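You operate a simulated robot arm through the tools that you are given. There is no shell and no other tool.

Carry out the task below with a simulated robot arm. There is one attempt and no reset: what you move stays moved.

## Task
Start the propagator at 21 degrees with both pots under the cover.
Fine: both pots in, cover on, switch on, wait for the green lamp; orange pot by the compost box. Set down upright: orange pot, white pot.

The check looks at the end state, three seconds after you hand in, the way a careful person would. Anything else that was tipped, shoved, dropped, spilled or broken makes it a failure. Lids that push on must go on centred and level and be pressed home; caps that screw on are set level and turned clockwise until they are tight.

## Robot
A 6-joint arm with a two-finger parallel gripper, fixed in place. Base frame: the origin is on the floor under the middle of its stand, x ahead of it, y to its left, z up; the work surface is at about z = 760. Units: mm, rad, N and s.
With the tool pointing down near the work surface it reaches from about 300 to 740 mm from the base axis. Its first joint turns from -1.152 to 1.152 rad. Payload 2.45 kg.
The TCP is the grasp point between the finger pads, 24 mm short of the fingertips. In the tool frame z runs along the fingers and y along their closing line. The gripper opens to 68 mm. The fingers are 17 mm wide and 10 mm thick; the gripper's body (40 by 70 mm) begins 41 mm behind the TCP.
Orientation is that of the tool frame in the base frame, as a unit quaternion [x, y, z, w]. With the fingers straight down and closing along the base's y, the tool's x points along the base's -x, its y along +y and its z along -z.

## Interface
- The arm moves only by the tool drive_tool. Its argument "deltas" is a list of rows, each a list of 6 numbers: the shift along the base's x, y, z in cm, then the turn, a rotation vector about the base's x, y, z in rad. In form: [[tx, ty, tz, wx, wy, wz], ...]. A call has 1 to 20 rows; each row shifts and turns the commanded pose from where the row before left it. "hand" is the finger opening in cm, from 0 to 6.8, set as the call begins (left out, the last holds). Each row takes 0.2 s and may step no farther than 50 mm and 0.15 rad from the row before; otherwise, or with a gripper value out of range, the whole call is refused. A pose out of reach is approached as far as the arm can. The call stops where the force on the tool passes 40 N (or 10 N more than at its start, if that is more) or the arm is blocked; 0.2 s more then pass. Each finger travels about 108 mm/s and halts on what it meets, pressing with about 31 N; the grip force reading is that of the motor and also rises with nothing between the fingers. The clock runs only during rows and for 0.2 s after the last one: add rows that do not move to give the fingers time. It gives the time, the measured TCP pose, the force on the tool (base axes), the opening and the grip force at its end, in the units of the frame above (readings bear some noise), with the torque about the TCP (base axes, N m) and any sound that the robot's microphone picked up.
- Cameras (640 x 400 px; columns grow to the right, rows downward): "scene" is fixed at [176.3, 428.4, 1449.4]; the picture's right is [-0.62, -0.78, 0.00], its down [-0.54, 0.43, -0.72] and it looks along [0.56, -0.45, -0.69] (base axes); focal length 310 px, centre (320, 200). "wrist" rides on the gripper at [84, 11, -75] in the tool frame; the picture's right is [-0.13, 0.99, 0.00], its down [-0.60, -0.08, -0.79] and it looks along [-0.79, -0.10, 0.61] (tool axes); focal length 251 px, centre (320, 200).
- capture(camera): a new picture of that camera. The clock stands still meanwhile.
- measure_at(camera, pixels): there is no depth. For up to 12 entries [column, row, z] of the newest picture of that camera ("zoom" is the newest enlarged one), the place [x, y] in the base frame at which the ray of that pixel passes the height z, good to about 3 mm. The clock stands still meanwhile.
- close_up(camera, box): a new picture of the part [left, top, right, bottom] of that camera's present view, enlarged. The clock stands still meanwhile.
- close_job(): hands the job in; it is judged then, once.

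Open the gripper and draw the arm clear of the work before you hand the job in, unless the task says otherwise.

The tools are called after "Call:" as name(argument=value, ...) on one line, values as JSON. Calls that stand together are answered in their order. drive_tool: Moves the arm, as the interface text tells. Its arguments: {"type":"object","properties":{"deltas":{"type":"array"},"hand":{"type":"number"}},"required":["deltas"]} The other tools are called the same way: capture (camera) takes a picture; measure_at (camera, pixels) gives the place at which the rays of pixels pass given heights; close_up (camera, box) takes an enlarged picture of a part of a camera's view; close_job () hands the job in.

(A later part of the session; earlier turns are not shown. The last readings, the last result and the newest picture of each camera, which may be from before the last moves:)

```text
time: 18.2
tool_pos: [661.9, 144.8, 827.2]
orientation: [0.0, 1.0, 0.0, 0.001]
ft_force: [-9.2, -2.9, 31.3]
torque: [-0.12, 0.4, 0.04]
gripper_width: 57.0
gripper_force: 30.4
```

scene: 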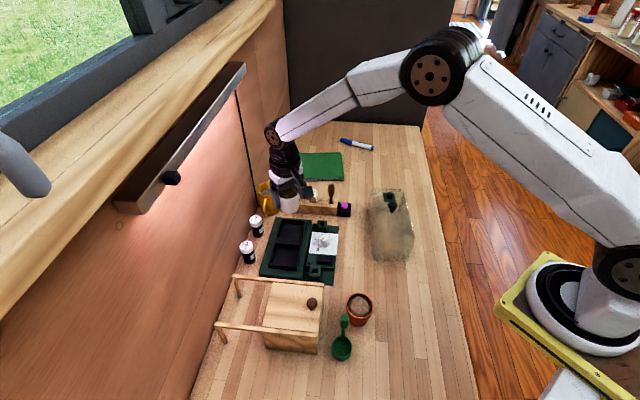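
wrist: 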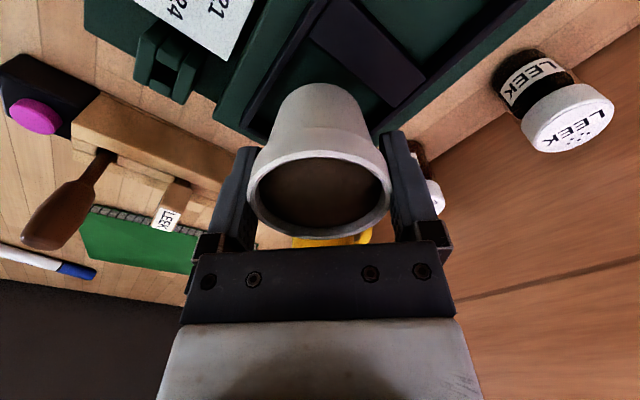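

Contact: 31 N upward at TCP z 827, so the pot bottom is at about z 782. I'll ease up 2 mm to relieve the load and read the force.

Call:
drive_tool(deltas=[[0, 0, 0.2, 0, 0, 0], [0, 0, 0, 0, 0, 0]])

Call:
close_up(camera="scene", box=[250, 190, 340, 270])

Call:
capture(camera="wrist")

```text
time: 18.8
tool_pos: [661.7, 145.5, 827.3]
orientation: [0.0, 1.0, 0.001, 0.003]
ft_force: [5.0, 1.8, 15.3]
torque: [-0.01, -0.24, 0.05]
gripper_width: 57.1
gripper_force: 30.7
```

```text
5.00 times, centred on (295, 230) of scene
```

zoom: 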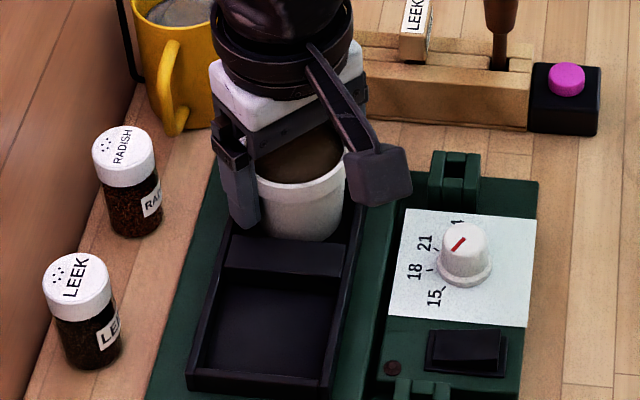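

```text
taken
```

wrist: 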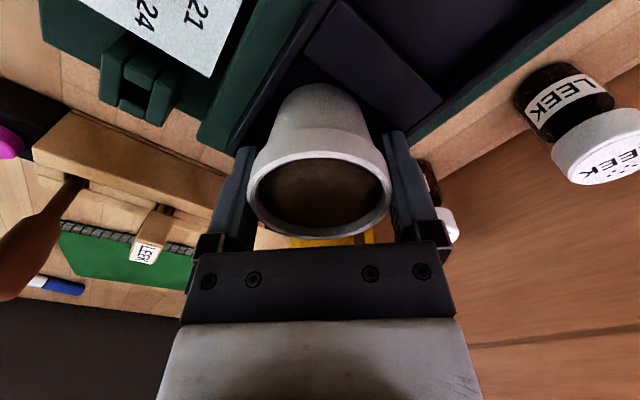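

Force has dropped to 15 N with the pot resting on the well floor. I'll ease another 1 mm up, then open the fingers.

Call:
drive_tool(deltas=[[0, 0, 0.08, 0, 0, 0], [0, 0, 0, 0, 0, 0]])

Call:
drive_tool(deltas=[[0, 0, 0, 0, 0, 0], [0, 0, 0, 0, 0, 0]], hand=6.8)

Call:
capture(camera="wrist")

Call:
close_up(camera="scene", box=[250, 190, 340, 270])

```text
time: 19.4
tool_pos: [659.6, 144.3, 826.4]
orientation: [0.0, 1.0, 0.0, 0.0]
ft_force: [4.5, -0.3, 9.6]
torque: [0.04, -0.38, 0.03]
gripper_width: 57.0
gripper_force: 30.7
```

```text
time: 20.0
tool_pos: [660.4, 145.6, 826.7]
orientation: [0.0, 1.0, 0.0, -0.001]
ft_force: [0.8, 0.1, 0.3]
torque: [0.02, 0.02, 0.01]
gripper_width: 67.9
gripper_force: 0.0
```

```text
taken
```

wrist: 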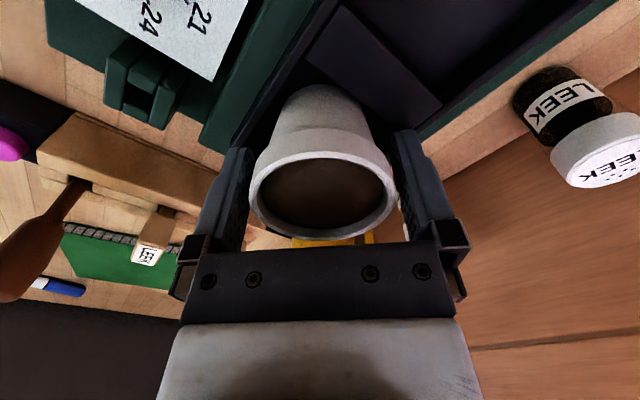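

```text
5.00 times, centred on (295, 230) of scene
```

zoom: 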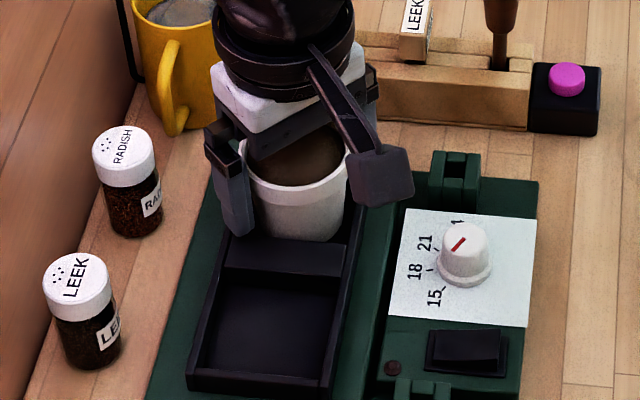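

The pot was released with no remaining force on the tool. I'll lift straight up clear of it and check that it stands upright.

Call:
drive_tool(deltas=[[0, 0, 1, 0, 0, 0], [0, 0, 2, 0, 0, 0], [0, 0, 3, 0, 0, 0], [0, 0, 3, 0, 0, 0], [0, 0, 3, 0, 0, 0], [-3.5, 0, 3, 0, 0, 0], [-4, 0, 1, 0, 0, 0], [-4, 0, 0, 0, 0, 0], [0, 0, 0, 0, 0, 0]])

Call:
capture(camera="wrist")

Call:
close_up(camera="scene", box=[250, 190, 340, 270])

```text
time: 22.0
tool_pos: [545.3, 145.2, 987.9]
orientation: [0.0, 1.0, -0.001, -0.001]
ft_force: [-0.3, -0.8, -1.4]
torque: [0.02, -0.04, -0.01]
gripper_width: 68.1
gripper_force: 0.1
```

```text
taken
```

wrist: 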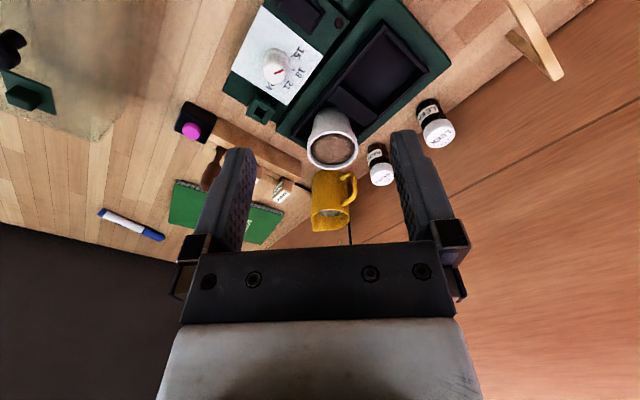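

```text
5.00 times, centred on (295, 230) of scene
```

zoom: 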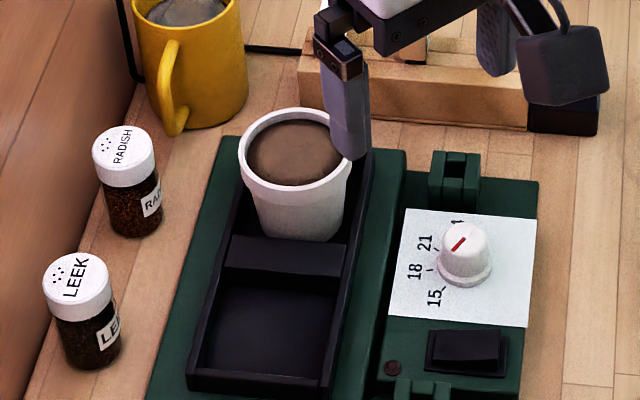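

The white pot sits in the far well. I'll zoom in from the wrist to verify it is flat and central.

Call:
close_up(camera="wrist", box=[270, 20, 450, 180])

Call:
measure_at(camera="wrist", pixels=[[332, 147, 838]])

```text
2.50 times, centred on (360, 100) of wrist
```

zoom: 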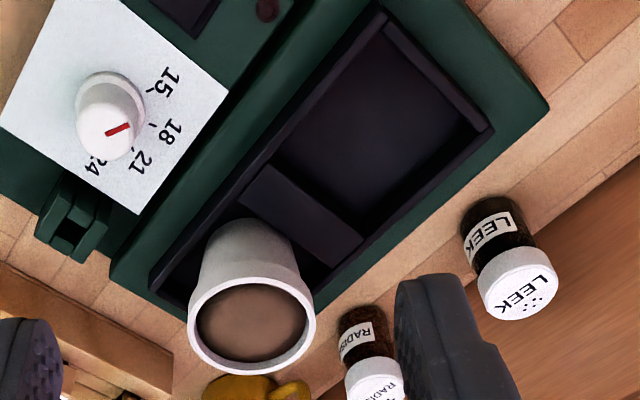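

```text
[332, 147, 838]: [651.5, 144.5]
```

The white pot is standing flat and well placed in the far well. Next I'll move back over the orange pot and check the scoop handle beside it.

Call:
drive_tool(deltas=[[-4, 0.2, 0.3, 0, 0, 0], [-4, 0.3, 0.3, 0, 0, 0], [-4, 0.3, 0.3, 0, 0, 0], [-4, 0.3, 0.3, 0, 0, 0], [-1.5, 0.2, 0, 0, 0, 0], [0, 0, 0, 0, 0, 0]])

Call:
capture(camera="wrist")

Call:
close_up(camera="wrist", box=[220, 0, 440, 140])

Call:
close_up(camera="scene", box=[315, 280, 395, 370])

```text
time: 23.4
tool_pos: [369.4, 158.1, 999.6]
orientation: [0.0, 1.0, 0.0, 0.0]
ft_force: [0.3, 0.1, 0.2]
torque: [-0.03, -0.01, 0.01]
gripper_width: 67.9
gripper_force: 0.1
```

```text
taken
```

wrist: 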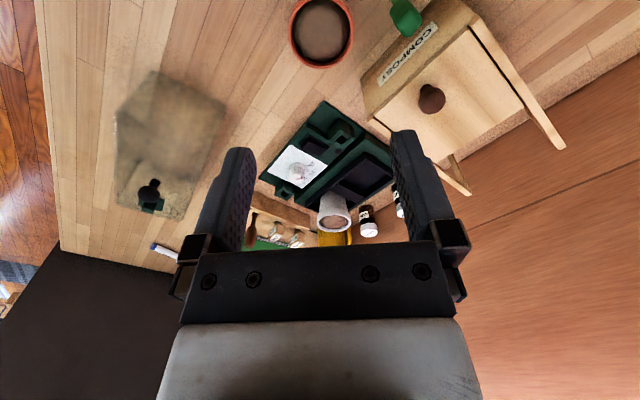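

```text
2.86 times, centred on (330, 70) of wrist
```

zoom: 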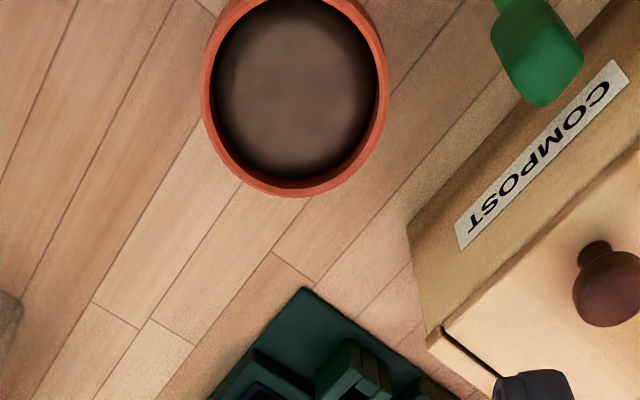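

```text
4.44 times, centred on (355, 325) of scene
```

zoom: 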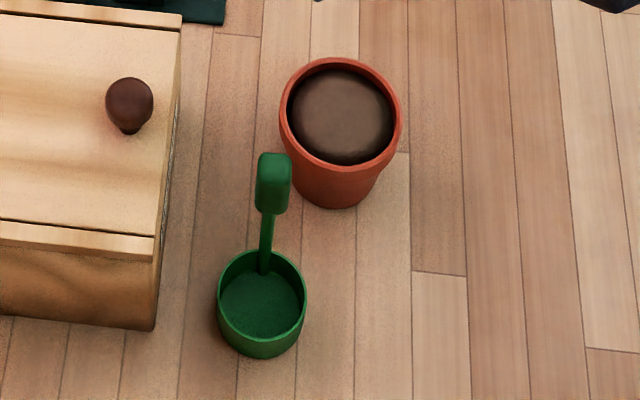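

I'll triangulate the scoop handle's top and the orange pot's rim from these two views.

Call:
measure_at(camera="scene", pixels=[[344.4, 317, 800], [344.4, 317, 830], [344.4, 317, 860], [344.4, 317, 890], [359.6, 304, 815], [359.6, 304, 825]])

Call:
measure_at(camera="wrist", pixels=[[407, 25, 800], [407, 25, 830], [407, 25, 860], [407, 25, 890], [321.5, 30, 815], [321.5, 30, 825], [290, 28, 820], [354, 28, 820], [321, 68, 820]])

```text
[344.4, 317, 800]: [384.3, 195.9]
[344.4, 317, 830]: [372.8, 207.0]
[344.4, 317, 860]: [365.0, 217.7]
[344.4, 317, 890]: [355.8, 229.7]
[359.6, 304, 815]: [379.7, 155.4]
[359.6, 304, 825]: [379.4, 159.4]
```

```text
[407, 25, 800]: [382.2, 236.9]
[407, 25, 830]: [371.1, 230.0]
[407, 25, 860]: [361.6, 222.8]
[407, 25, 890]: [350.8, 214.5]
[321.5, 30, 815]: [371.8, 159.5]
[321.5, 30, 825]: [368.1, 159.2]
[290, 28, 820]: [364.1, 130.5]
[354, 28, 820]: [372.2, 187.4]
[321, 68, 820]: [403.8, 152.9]
```

The handle top is near (361,220,868), which is tight for fingers closing along y, so I'll turn the gripper +45 degrees. That puts the fingers at about (346,186) and (402,131), clear of the scoop.

Call:
drive_tool(deltas=[[0.1, 0, -1.5, 0, 0, 0.131], [0.1, 0, -1.5, 0, 0, 0.131], [0.1, 0, -1.5, 0, 0, 0.131], [0.1, 0.05, -1.5, 0, 0, 0.131], [0, 0, -1.5, 0, 0, 0.131], [0, 0, -1.5, 0, 0, 0.1304], [0, 0, 0, 0, 0, 0], [0, 0, 0, 0, 0, 0]], hand=6.8)

Call:
capture(camera="wrist")

Call:
close_up(camera="wrist", box=[230, 0, 410, 150])

Call:
close_up(camera="scene", box=[315, 250, 415, 370])

```text
time: 25.2
tool_pos: [373.8, 157.7, 908.8]
orientation: [-0.383, 0.924, 0.0, 0.0]
ft_force: [-0.3, 1.2, -0.6]
torque: [0.01, 0.0, 0.0]
gripper_width: 68.0
gripper_force: 0.0
```

```text
taken
```

wrist: 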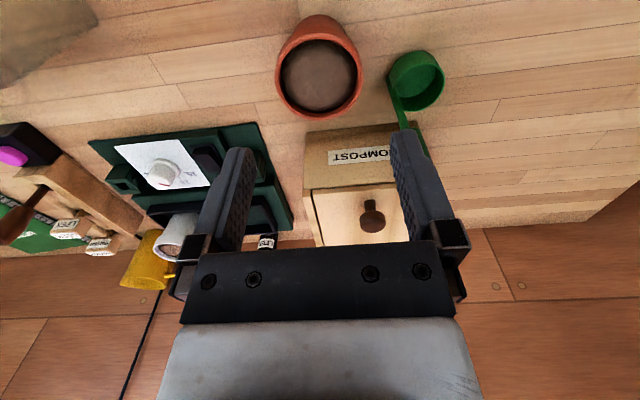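

```text
2.67 times, centred on (320, 75) of wrist
```

zoom: 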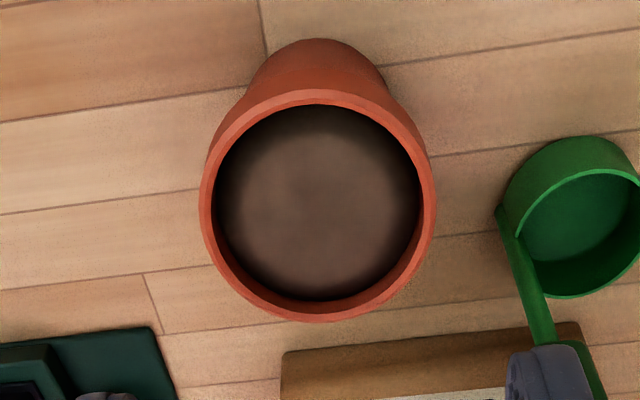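

```text
3.33 times, centred on (365, 310) of scene
```

zoom: 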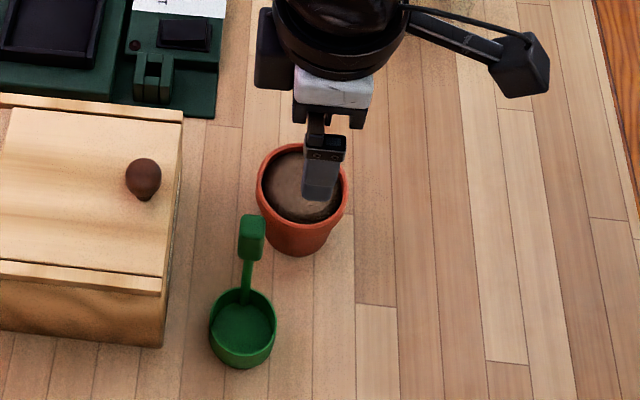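

The orange rim's extents match a pot centred under the TCP within 1 mm, and the fingers are clear of the scoop. I'll descend to z of about 806.

Call:
drive_tool(deltas=[[0, 0, -2.5, 0, 0, 0], [0, 0, -2.5, 0, 0, 0], [0, 0, -2.3, 0, 0, 0], [0, 0, -1.5, 0, 0, 0], [0, 0, -1, 0, 0, 0], [0, 0, -0.5, 0, 0, 0], [0, 0, 0, 0, 0, 0]])

Call:
capture(camera="wrist")

Call:
close_up(camera="scene", box=[315, 250, 415, 370])

```text
time: 26.8
tool_pos: [375.9, 157.1, 805.8]
orientation: [-0.383, 0.924, 0.0, 0.0]
ft_force: [0.3, 0.8, -0.7]
torque: [0.02, 0.04, 0.0]
gripper_width: 68.1
gripper_force: 0.0
```

```text
taken
```

wrist: 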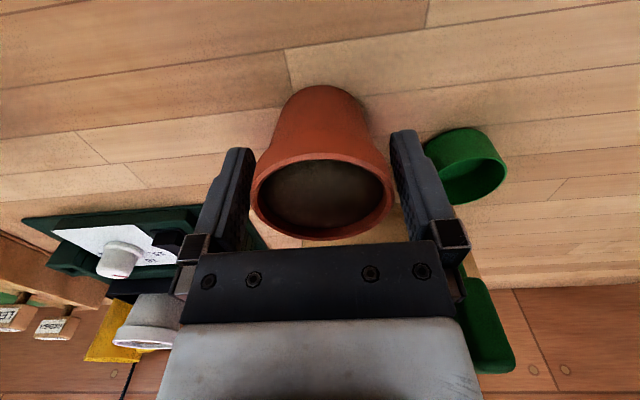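

```text
3.33 times, centred on (365, 310) of scene
```

zoom: 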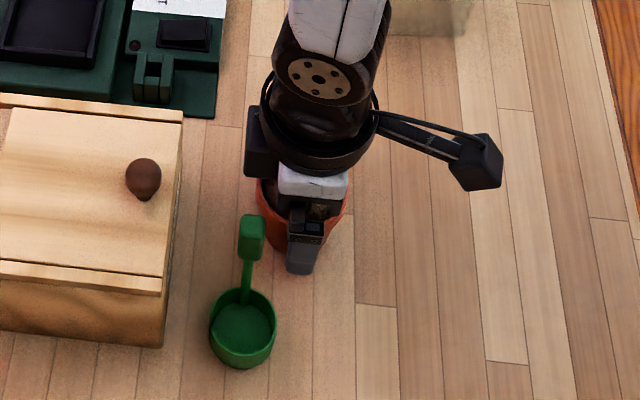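

The fingers straddle the orange pot with the scoop untouched. I'll close the fingers on it.

Call:
drive_tool(deltas=[[0, 0, 0, 0, 0, 0], [0, 0, 0, 0, 0, 0], [0, 0, 0, 0, 0, 0]], hand=4.5)

Call:
drive_tool(deltas=[[0, 0, 0.5, 0, 0, 0], [0, 0, 1, 0, 0, 0], [0, 0, 2, 0, 0, 0], [0, 0, 2, 0, 0, 0], [0, 0, 2, 0, 0, 0], [0, 0, 2, 0, 0, 0], [0, 0, 2, 0, 0, 0], [0, 0, 1, 0, 0, 0], [0, 0, 0, 0, 0, 0]])

Call:
capture(camera="wrist")

Call:
capture(camera="scene")

```text
time: 27.6
tool_pos: [374.6, 157.4, 806.0]
orientation: [-0.383, 0.924, 0.0, 0.0]
ft_force: [0.0, -0.7, 1.5]
torque: [-0.01, -0.02, 0.03]
gripper_width: 58.5
gripper_force: 31.0
```

```text
time: 29.6
tool_pos: [373.1, 158.5, 929.7]
orientation: [-0.382, 0.924, 0.0, 0.001]
ft_force: [-0.8, 0.4, -1.3]
torque: [-0.02, -0.01, 0.0]
gripper_width: 58.4
gripper_force: 30.7
```

```text
taken
```

wrist: 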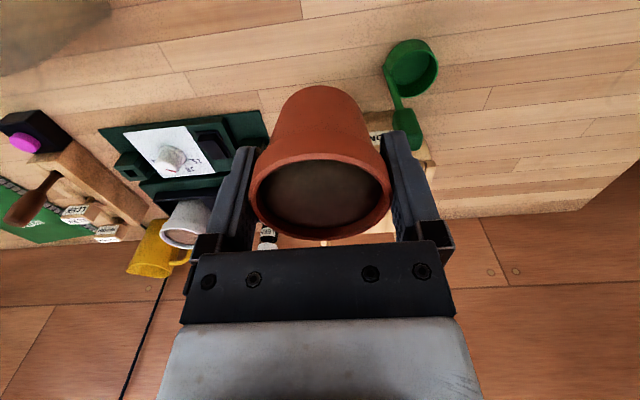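

```text
taken
```

scene: 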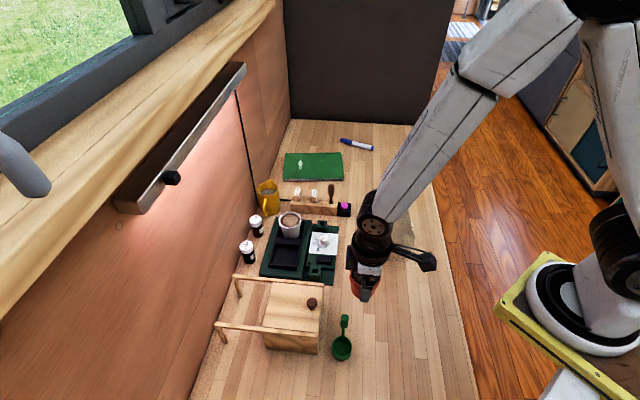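

The orange pot is held level at 58.4 mm. I'll carry it to the near well by the compost box, centred near (600,202), turning the gripper back to 0 degrees on the way.

Call:
drive_tool(deltas=[[1, 0, 2, 0, 0, 0], [2.5, 0.2, 0.5, 0, 0, -0.13], [3, 0.4, 0, 0, 0, -0.13], [3, 0.6, 0, 0, 0, -0.13], [3, 0.7, 0, 0, 0, -0.13], [3, 0.8, 0, 0, 0, -0.13], [3, 0.8, 0, 0, 0, -0.1354], [2.6, 0.6, 0, 0, 0, 0], [1.5, 0.27, 0, 0, 0, 0], [0, 0, 0, 0, 0, 0], [0, 0, 0, 0, 0, 0]])

Call:
capture(camera="wrist")

Call:
close_up(camera="scene", box=[240, 180, 350, 290])

```text
time: 32.0
tool_pos: [601.0, 202.1, 956.8]
orientation: [0.0, 1.0, 0.0, 0.0]
ft_force: [-1.3, -0.6, -0.6]
torque: [0.01, -0.02, -0.03]
gripper_width: 58.5
gripper_force: 31.2
```

```text
taken
```

wrist: 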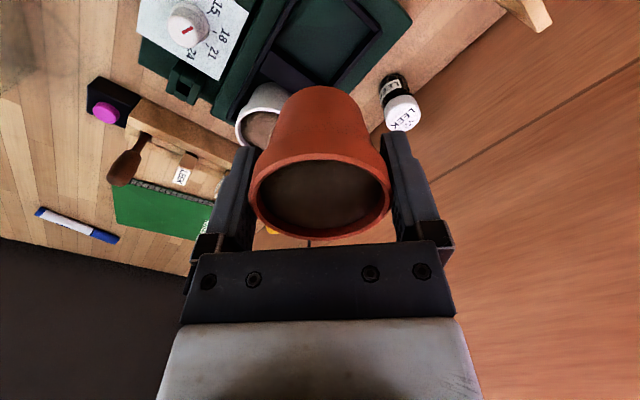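

```text
3.64 times, centred on (295, 235) of scene
```

zoom: 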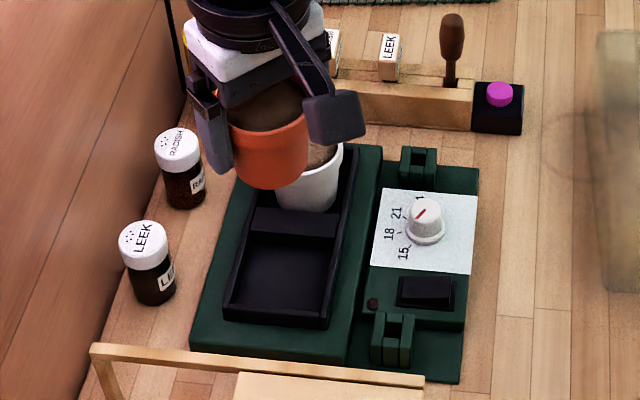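

The orange pot is over the near well. I'll lower it in stages, first to just above the tray rim.

Call:
drive_tool(deltas=[[0, 0, -2.5, 0, 0, 0], [0, 0, -2.5, 0, 0, 0], [0, 0, -2.5, 0, 0, 0], [0, 0, -2, 0, 0, 0], [0, 0, -1, 0, 0, 0], [0, 0, 0, 0, 0, 0]])

Call:
capture(camera="wrist")

Call:
close_up(camera="scene", box=[240, 190, 350, 290])

```text
time: 33.4
tool_pos: [600.2, 203.5, 851.3]
orientation: [0.0, 1.0, 0.0, 0.0]
ft_force: [-1.1, 0.5, -1.1]
torque: [-0.01, 0.0, 0.02]
gripper_width: 58.5
gripper_force: 31.2
```

```text
taken
```

wrist: 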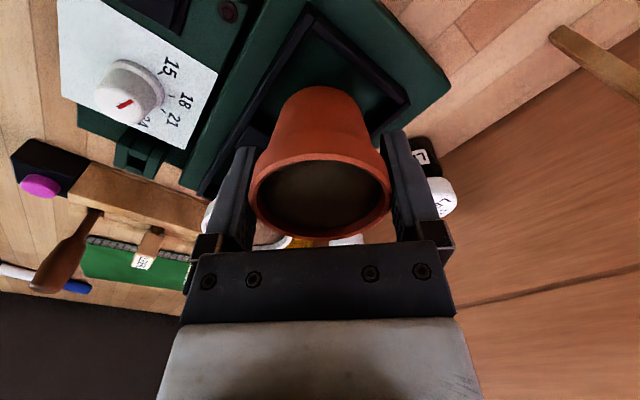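

```text
4.00 times, centred on (295, 240) of scene
```

zoom: 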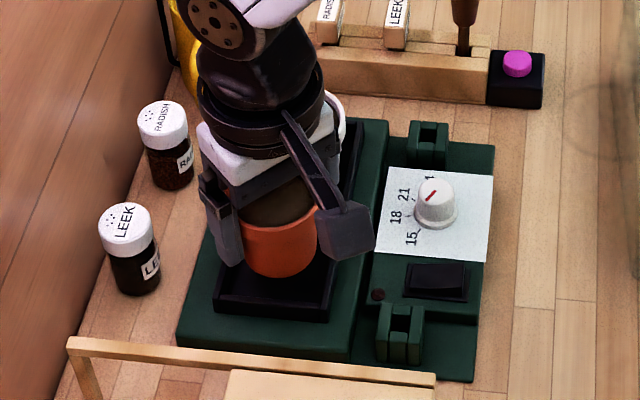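

Alignment with the near well looks good. I'll lower to just above the expected floor contact, then go slowly.

Call:
drive_tool(deltas=[[0, 0, -0.7, 0, 0, 0], [0, 0, -0.6, 0, 0, 0], [0, 0, -0.4, 0, 0, 0], [0, 0, -0.3, 0, 0, 0], [0, 0, 0, 0, 0, 0]])

Call:
drive_tool(deltas=[[0, 0, -0.1, 0, 0, 0], [0, 0, -0.1, 0, 0, 0], [0, 0, -0.1, 0, 0, 0], [0, 0, 0, 0, 0, 0]])

```text
time: 34.6
tool_pos: [599.6, 202.3, 830.8]
orientation: [0.0, 1.0, 0.0, 0.0]
ft_force: [-0.1, 0.0, -1.0]
torque: [-0.05, 0.01, -0.01]
gripper_width: 58.4
gripper_force: 31.3
```

```text
time: 35.6
tool_pos: [600.4, 202.2, 828.5]
orientation: [0.0, 1.0, 0.0, 0.001]
ft_force: [-0.6, 1.0, -0.8]
torque: [-0.02, -0.02, -0.01]
gripper_width: 58.4
gripper_force: 30.8
```

No contact yet at z 828.5. I'll continue in 1 mm steps.

Call:
drive_tool(deltas=[[0, 0, -0.1, 0, 0, 0], [0, 0, -0.05, 0, 0, 0], [0, 0, 0, 0, 0, 0]])

```text
time: 36.4
tool_pos: [600.4, 201.8, 828.4]
orientation: [0.001, 1.0, 0.0, 0.001]
ft_force: [-3.9, 0.4, 11.2]
torque: [-0.23, 0.19, -0.05]
gripper_width: 58.4
gripper_force: 30.7
```

Light contact, 11 N up, so the pot is on the well floor. I'll open the fingers and retreat straight up.

Call:
drive_tool(deltas=[[0, 0, 0, 0, 0, 0], [0, 0, 0, 0, 0, 0]], hand=6.8)

Call:
capture(camera="wrist")

```text
time: 37.0
tool_pos: [600.5, 201.8, 825.8]
orientation: [0.0, 1.0, 0.0, 0.0]
ft_force: [-0.3, 0.2, 1.7]
torque: [-0.03, 0.0, -0.02]
gripper_width: 68.2
gripper_force: 0.0
```

```text
taken
```

wrist: 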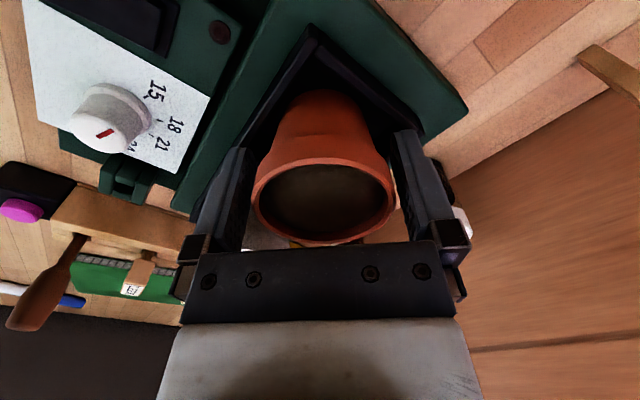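

The pot stands free between the open fingers. I'll lift straight up and back off for a check view.

Call:
drive_tool(deltas=[[0, 0, 1, 0, 0, 0], [0, 0, 2, 0, 0, 0], [0, 0, 3, 0, 0, 0], [0, 0, 3, 0, 0, 0], [0, 0, 3, 0, 0, 0], [-3.5, -0.5, 3, 0, 0, 0], [-4, -1, 1, 0, 0, 0], [-2, -1, 0, 0, 0, 0], [0, 0, 0, 0, 0, 0]])

Call:
capture(camera="wrist")

Call:
close_up(camera="wrist", box=[230, 0, 430, 150])

Call:
close_up(camera="scene", box=[240, 190, 350, 290])

```text
time: 39.0
tool_pos: [505.2, 178.7, 986.4]
orientation: [0.001, 1.0, 0.0, 0.0]
ft_force: [0.4, -0.7, -0.3]
torque: [-0.02, -0.07, 0.01]
gripper_width: 67.9
gripper_force: 0.0
```

```text
taken
```

wrist: 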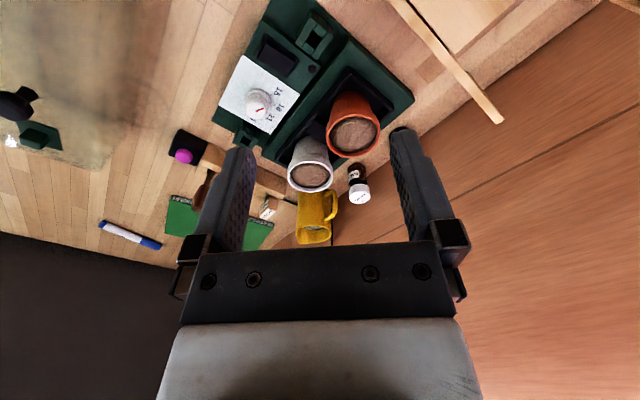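

```text
2.67 times, centred on (330, 75) of wrist
```

zoom: 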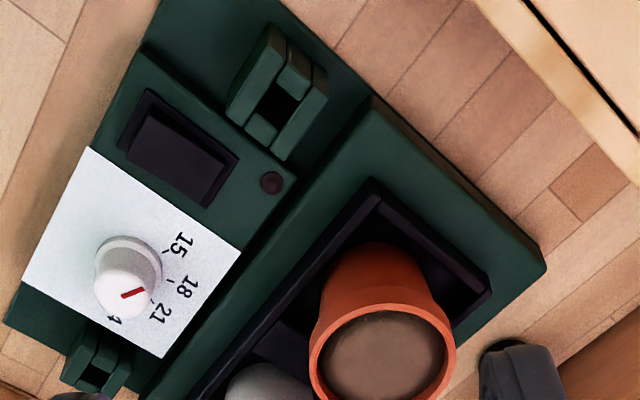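

```text
4.00 times, centred on (295, 240) of scene
```

zoom: 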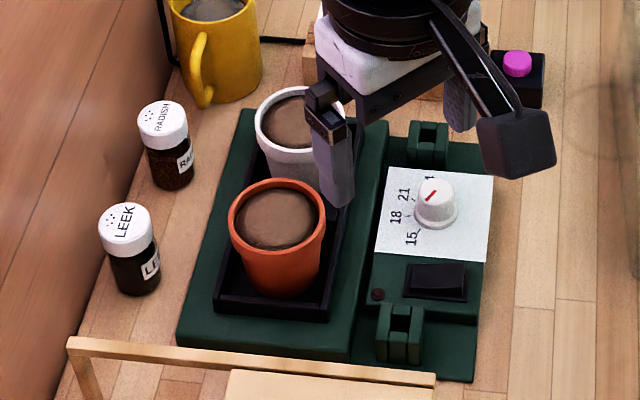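

Both pots stand upright in their wells, orange by the compost box. Next is the dial: I'll hover over the knob at about (577,97) with the gripper turned +45 degrees, so a -90 degree turn ends at -45.

Call:
drive_tool(deltas=[[1.2, -1.4, -1, 0, 0, 0.131], [1.2, -1.4, -1, 0, 0, 0.131], [1.2, -1.4, -1.4, 0, 0, 0.131], [1.2, -1.3, -1.6, 0, 0, 0.131], [1.2, -1.3, -1.8, 0, 0, 0.131], [1.2, -1.2, -1.9, 0, 0, 0.1304], [0, 0, 0, 0, 0, 0], [0, 0, 0, 0, 0, 0]], hand=4.6)

Call:
capture(camera="wrist")

Call:
close_up(camera="wrist", box=[230, 20, 410, 160])

```text
time: 40.8
tool_pos: [578.6, 98.0, 900.5]
orientation: [-0.383, 0.924, 0.0, 0.0]
ft_force: [-0.7, 0.0, -0.1]
torque: [0.01, 0.0, -0.01]
gripper_width: 45.8
gripper_force: 0.0
```

```text
taken
```

wrist: 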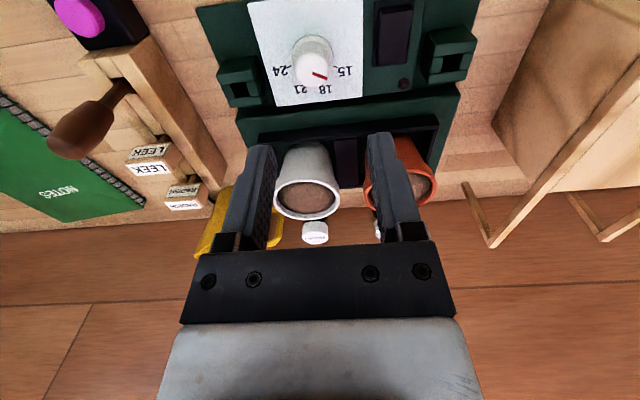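

```text
2.86 times, centred on (320, 90) of wrist
```

zoom: 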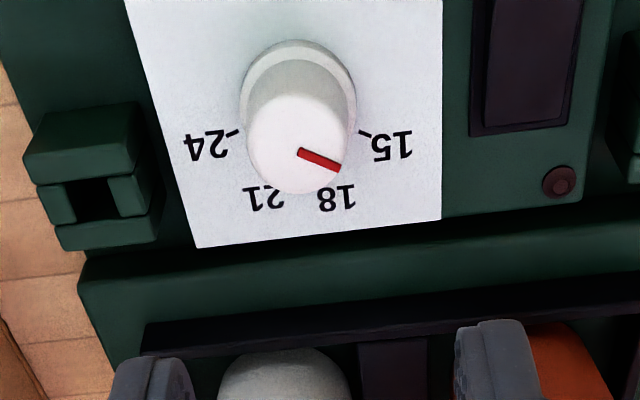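

Ticks 15 and 24 appear at (365,134) and (232,133), symmetric about the knob, with 18 and 21 between them. I'll measure these to fix the dial's angles and the knob's centre.

Call:
measure_at(camera="zoom", pixels=[[365, 134, 784], [232, 133, 784], [298, 98, 784], [441, 220, 784], [195, 247, 784], [297, 142, 806], [299, 151, 806], [340, 168, 806], [240, 98, 786], [356, 98, 786], [297, 40, 786], [530, 55, 790]])

Call:
close_up(camera="scene", box=[305, 225, 345, 265])

```text
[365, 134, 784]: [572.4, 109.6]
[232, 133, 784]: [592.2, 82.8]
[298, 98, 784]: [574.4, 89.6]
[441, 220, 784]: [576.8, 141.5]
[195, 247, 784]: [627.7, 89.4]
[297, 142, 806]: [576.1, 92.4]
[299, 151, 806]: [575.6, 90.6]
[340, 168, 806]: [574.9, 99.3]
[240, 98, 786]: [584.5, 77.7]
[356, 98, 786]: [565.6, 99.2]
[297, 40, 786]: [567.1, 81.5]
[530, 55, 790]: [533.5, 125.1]
```

```text
10.00 times, centred on (325, 245) of scene
```

zoom: 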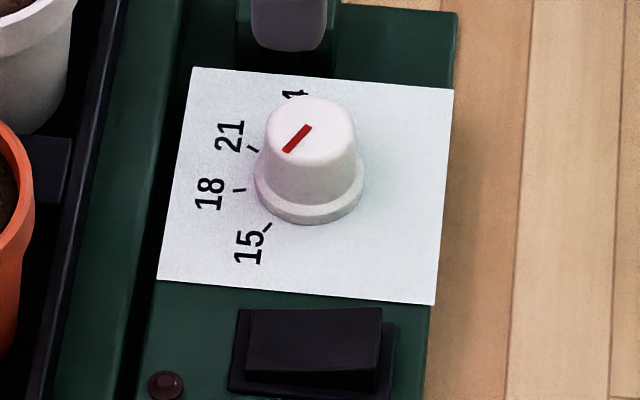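

The two views put the knob's axis near (578,92), with the plate at z of about 778 and the knob top near 804. I'll shift 5 mm in -y and descend to z 848 for a closer alignment check.

Call:
drive_tool(deltas=[[0.05, -0.5, -1.5, 0, 0, 0], [0, 0, -2, 0, 0, 0], [0, 0, -1.7, 0, 0, 0], [0, 0, 0, 0, 0, 0], [0, 0, 0, 0, 0, 0]])

Call:
capture(camera="wrist")

Call:
close_up(camera="wrist", box=[240, 20, 400, 150])

Call:
close_up(camera="scene", box=[290, 205, 360, 275])

```text
time: 42.0
tool_pos: [577.5, 92.8, 847.5]
orientation: [-0.383, 0.924, 0.0, 0.0]
ft_force: [-0.5, -0.1, -0.5]
torque: [0.0, -0.01, 0.03]
gripper_width: 46.0
gripper_force: 0.0
```

```text
taken
```

wrist: 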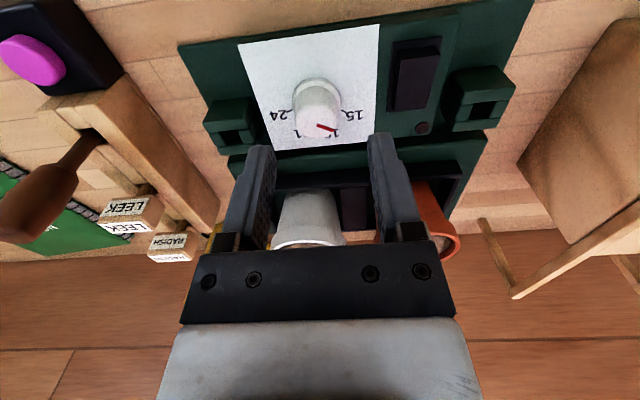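

```text
3.08 times, centred on (320, 85) of wrist
```

zoom: 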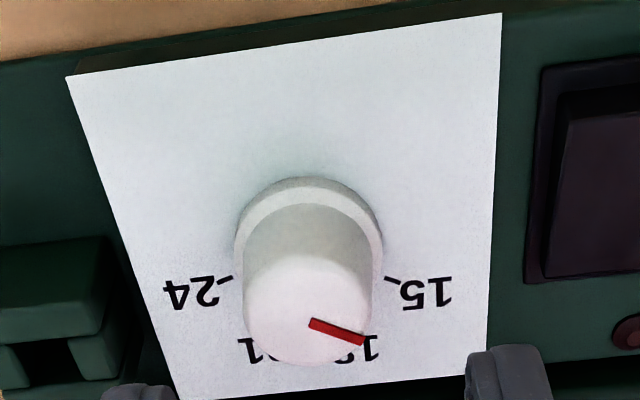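

```text
5.71 times, centred on (325, 240) of scene
```

zoom: 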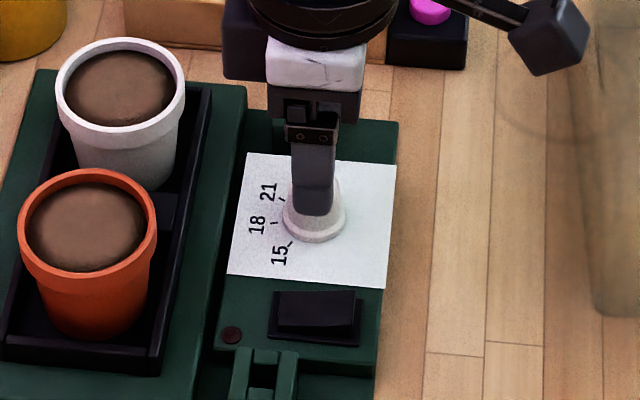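

The knob top is at about (315,121) against an expected (320,123), so I need a further shift of about (0.5,-3) mm. I'll shift and descend to put the fingertips around the knob, just above its flange.

Call:
drive_tool(deltas=[[0.05, -0.3, 0, 0, 0, 0], [0, 0, -1, 0, 0, 0], [0, 0, -1, 0, 0, 0], [0, 0, -1, 0, 0, 0], [0, 0, -0.6, 0, 0, 0], [0, 0, 0, 0, 0, 0]])

Call:
capture(camera="wrist")

Call:
close_up(camera="scene", box=[300, 215, 350, 265])

```text
time: 43.4
tool_pos: [578.4, 87.4, 811.7]
orientation: [-0.383, 0.924, -0.001, 0.0]
ft_force: [1.0, 0.8, 0.1]
torque: [0.0, 0.0, 0.02]
gripper_width: 46.1
gripper_force: 0.1
```

```text
taken
```

wrist: 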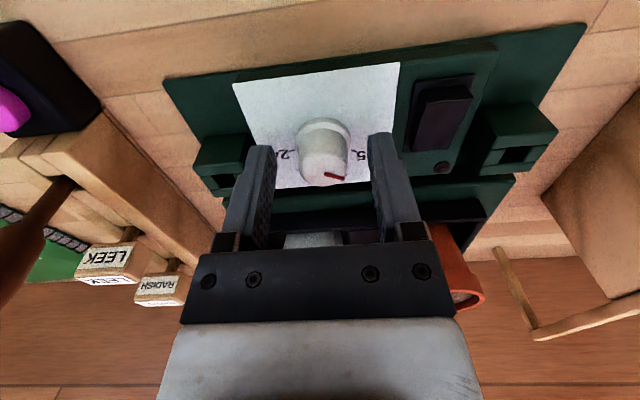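

```text
8.00 times, centred on (325, 240) of scene
```

zoom: 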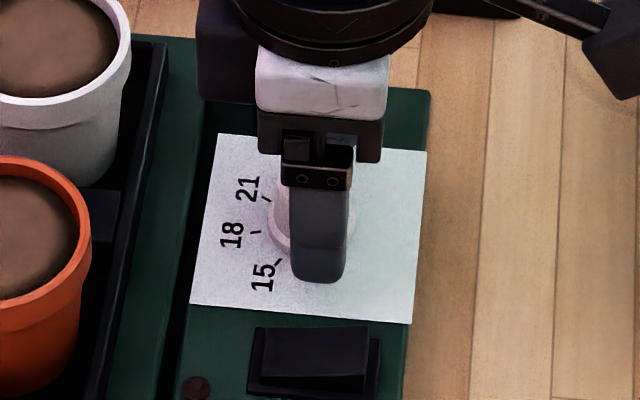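

The knob is centred between the fingers at about (322,167). I'll close gently on it.

Call:
drive_tool(deltas=[[0, 0, 0, 0, 0, 0], [0, 0, 0, 0, 0, 0], [0, 0, 0, 0, 0, 0]], hand=1.5)

Call:
close_up(camera="wrist", box=[220, 60, 420, 220])

```text
time: 44.2
tool_pos: [577.7, 89.8, 811.7]
orientation: [-0.382, 0.924, 0.0, 0.0]
ft_force: [-5.4, 10.1, 1.4]
torque: [0.21, 0.2, -0.04]
gripper_width: 25.8
gripper_force: 41.0
```

```text
2.50 times, centred on (320, 140) of wrist
```

zoom: 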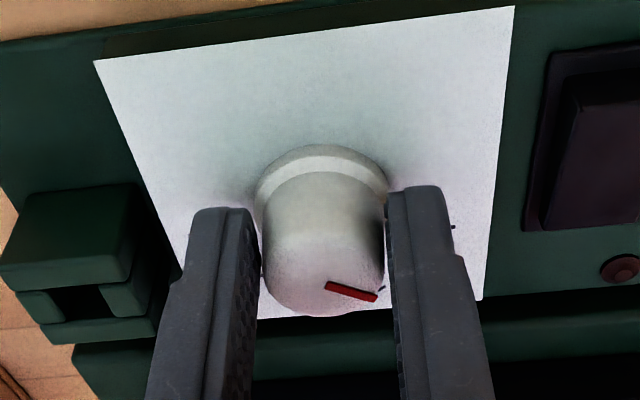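

The grip holds at 25.8 mm, but a side force of about 11 N along the closing line shows roughly 1 mm offset. I'll shift by (-0.8,+0.8) mm to relieve it.

Call:
drive_tool(deltas=[[-0.08, 0.08, 0, 0, 0, 0], [0, 0, 0, 0, 0, 0]])

```text
time: 44.8
tool_pos: [577.3, 89.8, 811.1]
orientation: [-0.383, 0.924, -0.001, -0.001]
ft_force: [-4.6, -0.6, -0.3]
torque: [-0.02, 0.03, -0.09]
gripper_width: 25.7
gripper_force: 40.4
```

The side load is nearly gone. I'll turn the knob clockwise (seen from above) by about 0.42 rad first and check the reaction.

Call:
drive_tool(deltas=[[0, 0, 0, 0, 0, -0.14], [0, 0, 0, 0, 0, -0.14], [0, 0, 0, 0, 0, -0.14], [0, 0, 0, 0, 0, 0]])

Call:
close_up(camera="wrist", box=[220, 60, 420, 220])

Call:
close_up(camera="scene", box=[305, 225, 345, 265])

```text
time: 45.8
tool_pos: [575.4, 90.9, 811.7]
orientation: [-0.182, 0.983, 0.0, -0.001]
ft_force: [-20.2, 20.2, 12.6]
torque: [0.48, 0.68, 0.12]
gripper_width: 25.5
gripper_force: 41.6
```

```text
2.50 times, centred on (320, 140) of wrist
```

zoom: 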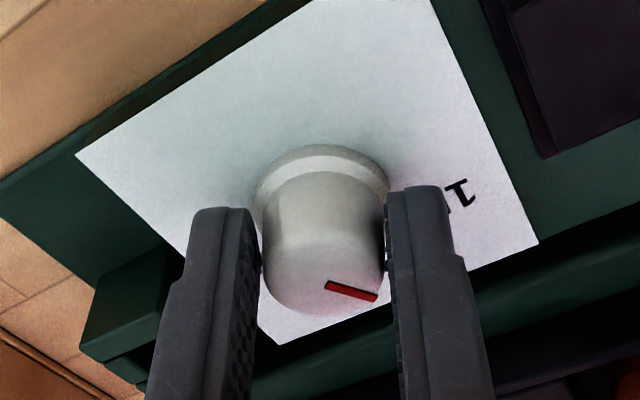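

```text
10.00 times, centred on (325, 245) of scene
```

zoom: 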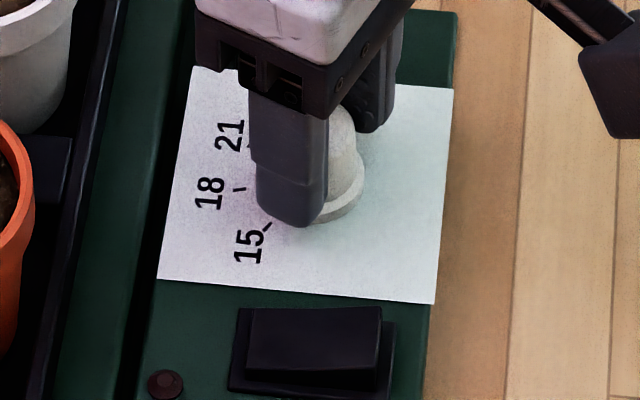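

The knob turns with the fingers (pointer at (350,290) fixed relative to them), but lateral load has grown to about 28 N. I'll shift the tool along (-x,+y) to re-centre on the knob's axis.

Call:
drive_tool(deltas=[[-0.15, 0.15, 0, 0, 0, 0], [0, 0, 0, 0, 0, 0]])

```text
time: 46.4
tool_pos: [575.5, 88.8, 811.1]
orientation: [-0.182, 0.983, 0.001, 0.001]
ft_force: [-8.2, 13.5, 0.9]
torque: [0.11, 0.9, 0.1]
gripper_width: 25.5
gripper_force: 41.6
```

The load fell to (-8,13.5) N. I'll shift once more by a millimetre.

Call:
drive_tool(deltas=[[-0.08, 0.12, 0, 0, 0, 0], [0, 0, 0, 0, 0, 0]])

```text
time: 47.0
tool_pos: [575.3, 91.1, 810.9]
orientation: [-0.181, 0.983, -0.001, 0.001]
ft_force: [-0.7, -9.3, 5.6]
torque: [-0.41, 0.71, -0.03]
gripper_width: 25.6
gripper_force: 41.0
```

Lateral load is now small. I'll take back 0.4 mm in y and continue turning by another 0.28 rad.

Call:
drive_tool(deltas=[[0, -0.04, 0, 0, 0, 0], [0, 0, 0, 0, 0, -0.14], [0, 0, 0, 0, 0, -0.14], [0, 0, 0, 0, 0, 0]])

```text
time: 48.0
tool_pos: [575.8, 93.1, 811.6]
orientation: [-0.042, 0.999, 0.001, 0.001]
ft_force: [1.7, -4.2, -6.1]
torque: [-0.15, -0.96, -0.06]
gripper_width: 25.5
gripper_force: 41.2
```

Forces are small after 0.70 rad. I'll continue another 0.42 rad.

Call:
drive_tool(deltas=[[0, 0, 0, 0, 0, -0.14], [0, 0, 0, 0, 0, -0.14], [0, 0, 0, 0, 0, -0.14], [0, 0, 0, 0, 0, 0]])

Call:
close_up(camera="scene", box=[305, 225, 345, 265])

Call:
close_up(camera="wrist", box=[220, 60, 420, 220])

```text
time: 49.1
tool_pos: [575.1, 94.8, 811.2]
orientation: [0.166, 0.986, 0.002, 0.001]
ft_force: [4.5, 4.9, -7.8]
torque: [0.27, 0.01, 0.03]
gripper_width: 25.4
gripper_force: 40.9
stopped in row 4: the force on the tool passed its limit at 41 N (the readings are from after the stop); the commanded pose is now the measured one
```

```text
10.00 times, centred on (325, 245) of scene
```

zoom: 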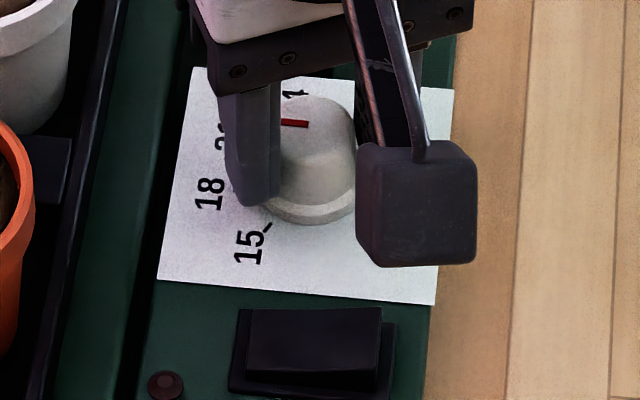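

```text
2.50 times, centred on (320, 140) of wrist
```

zoom: 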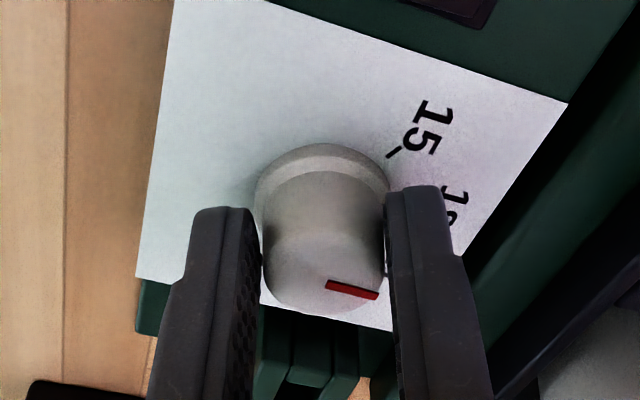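

The turn reached about 64 degrees and the pointer now reads about 45 degrees, between 18 and 21; a brief force peak stopped the call and has since relaxed to 10 N. I'll go on in smaller turns toward the 21 tick at about 16 degrees.

Call:
drive_tool(deltas=[[0, 0, 0, 0, 0, -0.1], [0, 0, 0, 0, 0, -0.1], [0, 0, 0, 0, 0, 0]])

```text
time: 49.9
tool_pos: [576.7, 94.0, 812.7]
orientation: [0.265, 0.964, 0.002, 0.002]
ft_force: [12.7, 24.0, -24.7]
torque: [0.59, -0.1, 0.16]
gripper_width: 25.3
gripper_force: 40.5
```

Lateral and vertical loads are building again (12.7, 24, -24.7). I'll ease the tool along the forces before turning further.

Call:
drive_tool(deltas=[[0.08, 0.12, -0.08, 0, 0, 0], [0, 0, 0, 0, 0, 0]])

```text
time: 50.5
tool_pos: [575.5, 95.0, 810.9]
orientation: [0.264, 0.965, 0.0, 0.001]
ft_force: [-0.8, 18.4, -0.6]
torque: [0.24, -0.29, 0.07]
gripper_width: 25.3
gripper_force: 41.9
```

Only a y load of about 18 N remains. I'll ease 1 mm further in y, then turn 0.2 rad more.

Call:
drive_tool(deltas=[[0, 0.1, 0, 0, 0, 0], [0, 0, 0, 0, 0, 0]])

Call:
drive_tool(deltas=[[0, 0, 0, 0, 0, -0.1], [0, 0, 0, 0, 0, -0.1], [0, 0, 0, 0, 0, 0]])

Call:
close_up(camera="scene", box=[305, 225, 345, 265])

Call:
close_up(camera="wrist", box=[220, 60, 420, 220])

```text
time: 51.1
tool_pos: [576.2, 95.0, 811.9]
orientation: [0.264, 0.964, 0.0, 0.001]
ft_force: [-3.1, 4.8, 11.9]
torque: [0.31, 0.48, 0.03]
gripper_width: 25.1
gripper_force: 40.8
```

```text
time: 51.9
tool_pos: [576.7, 96.5, 811.9]
orientation: [0.359, 0.933, 0.0, 0.002]
ft_force: [-3.0, 3.9, 22.8]
torque: [0.37, 0.49, -0.01]
gripper_width: 25.3
gripper_force: 41.2
```

```text
10.00 times, centred on (325, 245) of scene
```

zoom: 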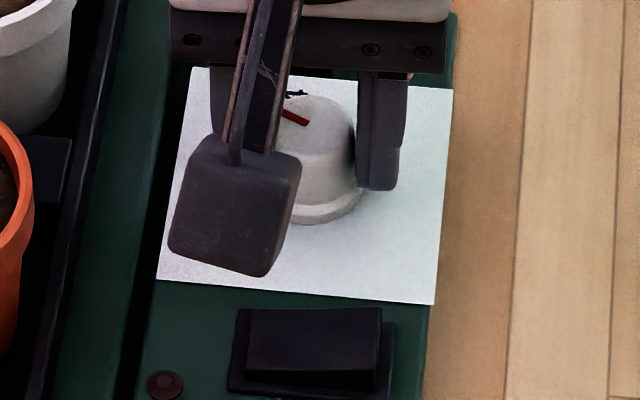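

```text
2.50 times, centred on (320, 140) of wrist
```

zoom: 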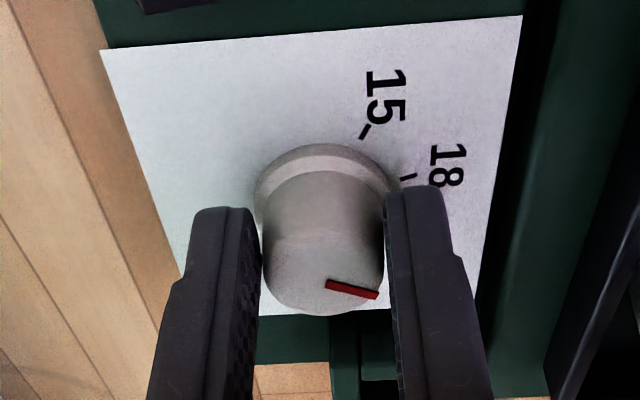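

About 87 degrees have been turned with no slip. I'll ease up slightly and add the last 0.05 rad, then release and inspect the pointer.

Call:
drive_tool(deltas=[[0, 0.03, 0.08, 0, 0, 0], [0, 0, 0, 0, 0, -0.055], [0, 0, 0, 0, 0, 0]])

Call:
drive_tool(deltas=[[0, 0, 0, 0, 0, 0], [0, 0, 0, 0, 0, 0]], hand=4.6)

Call:
close_up(camera="wrist", box=[220, 60, 420, 220])

```text
time: 52.7
tool_pos: [576.8, 96.7, 811.7]
orientation: [0.385, 0.923, 0.001, 0.003]
ft_force: [9.3, -2.9, -0.6]
torque: [-0.09, -0.32, 0.04]
gripper_width: 25.4
gripper_force: 40.7
```

```text
time: 53.3
tool_pos: [575.1, 96.2, 812.1]
orientation: [0.384, 0.923, 0.001, 0.0]
ft_force: [1.0, 0.3, 0.2]
torque: [0.02, 0.0, -0.02]
gripper_width: 46.2
gripper_force: 0.1
```

```text
2.50 times, centred on (320, 140) of wrist
```

zoom: 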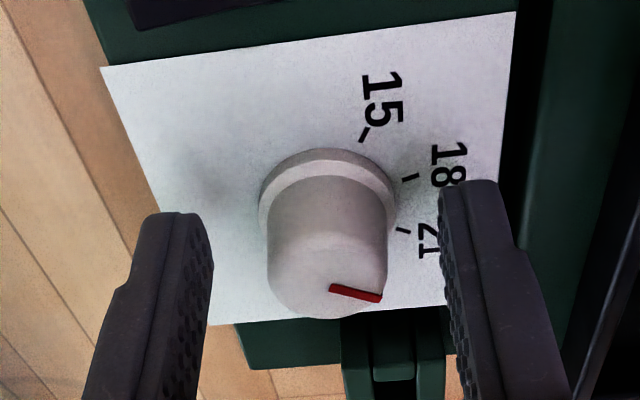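

The knob stayed put on release and the 21 tick shows at (403,230). I'll rise straight up and inspect from a steeper angle.

Call:
drive_tool(deltas=[[0, 0, 1, 0, 0, 0], [0, 0, 2, 0, 0, 0], [0, 0, 3, 0, 0, 0], [0, 0, 3, 0, 0, 0], [-1, 1, 3, 0, 0, 0], [0, 0, 0, 0, 0, 0]])

Call:
capture(camera="wrist")

Call:
close_up(camera="scene", box=[305, 225, 345, 265])

```text
time: 54.7
tool_pos: [564.1, 105.4, 930.0]
orientation: [0.384, 0.923, 0.0, 0.002]
ft_force: [0.2, -0.6, 0.5]
torque: [-0.02, 0.01, -0.01]
gripper_width: 45.9
gripper_force: 0.0
```

```text
taken
```

wrist: 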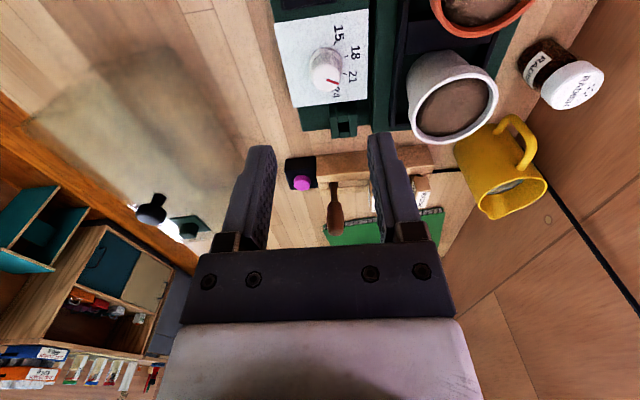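

```text
10.00 times, centred on (325, 245) of scene
```

zoom: 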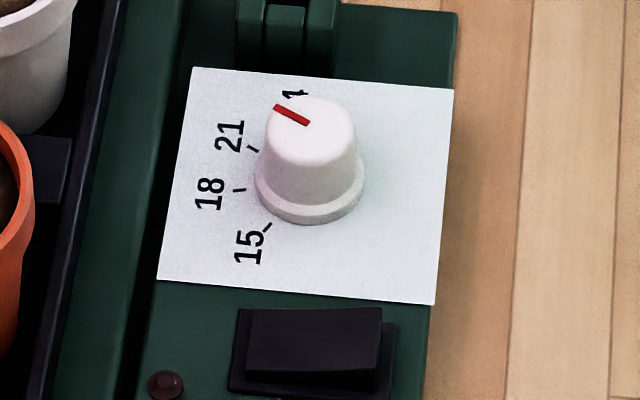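

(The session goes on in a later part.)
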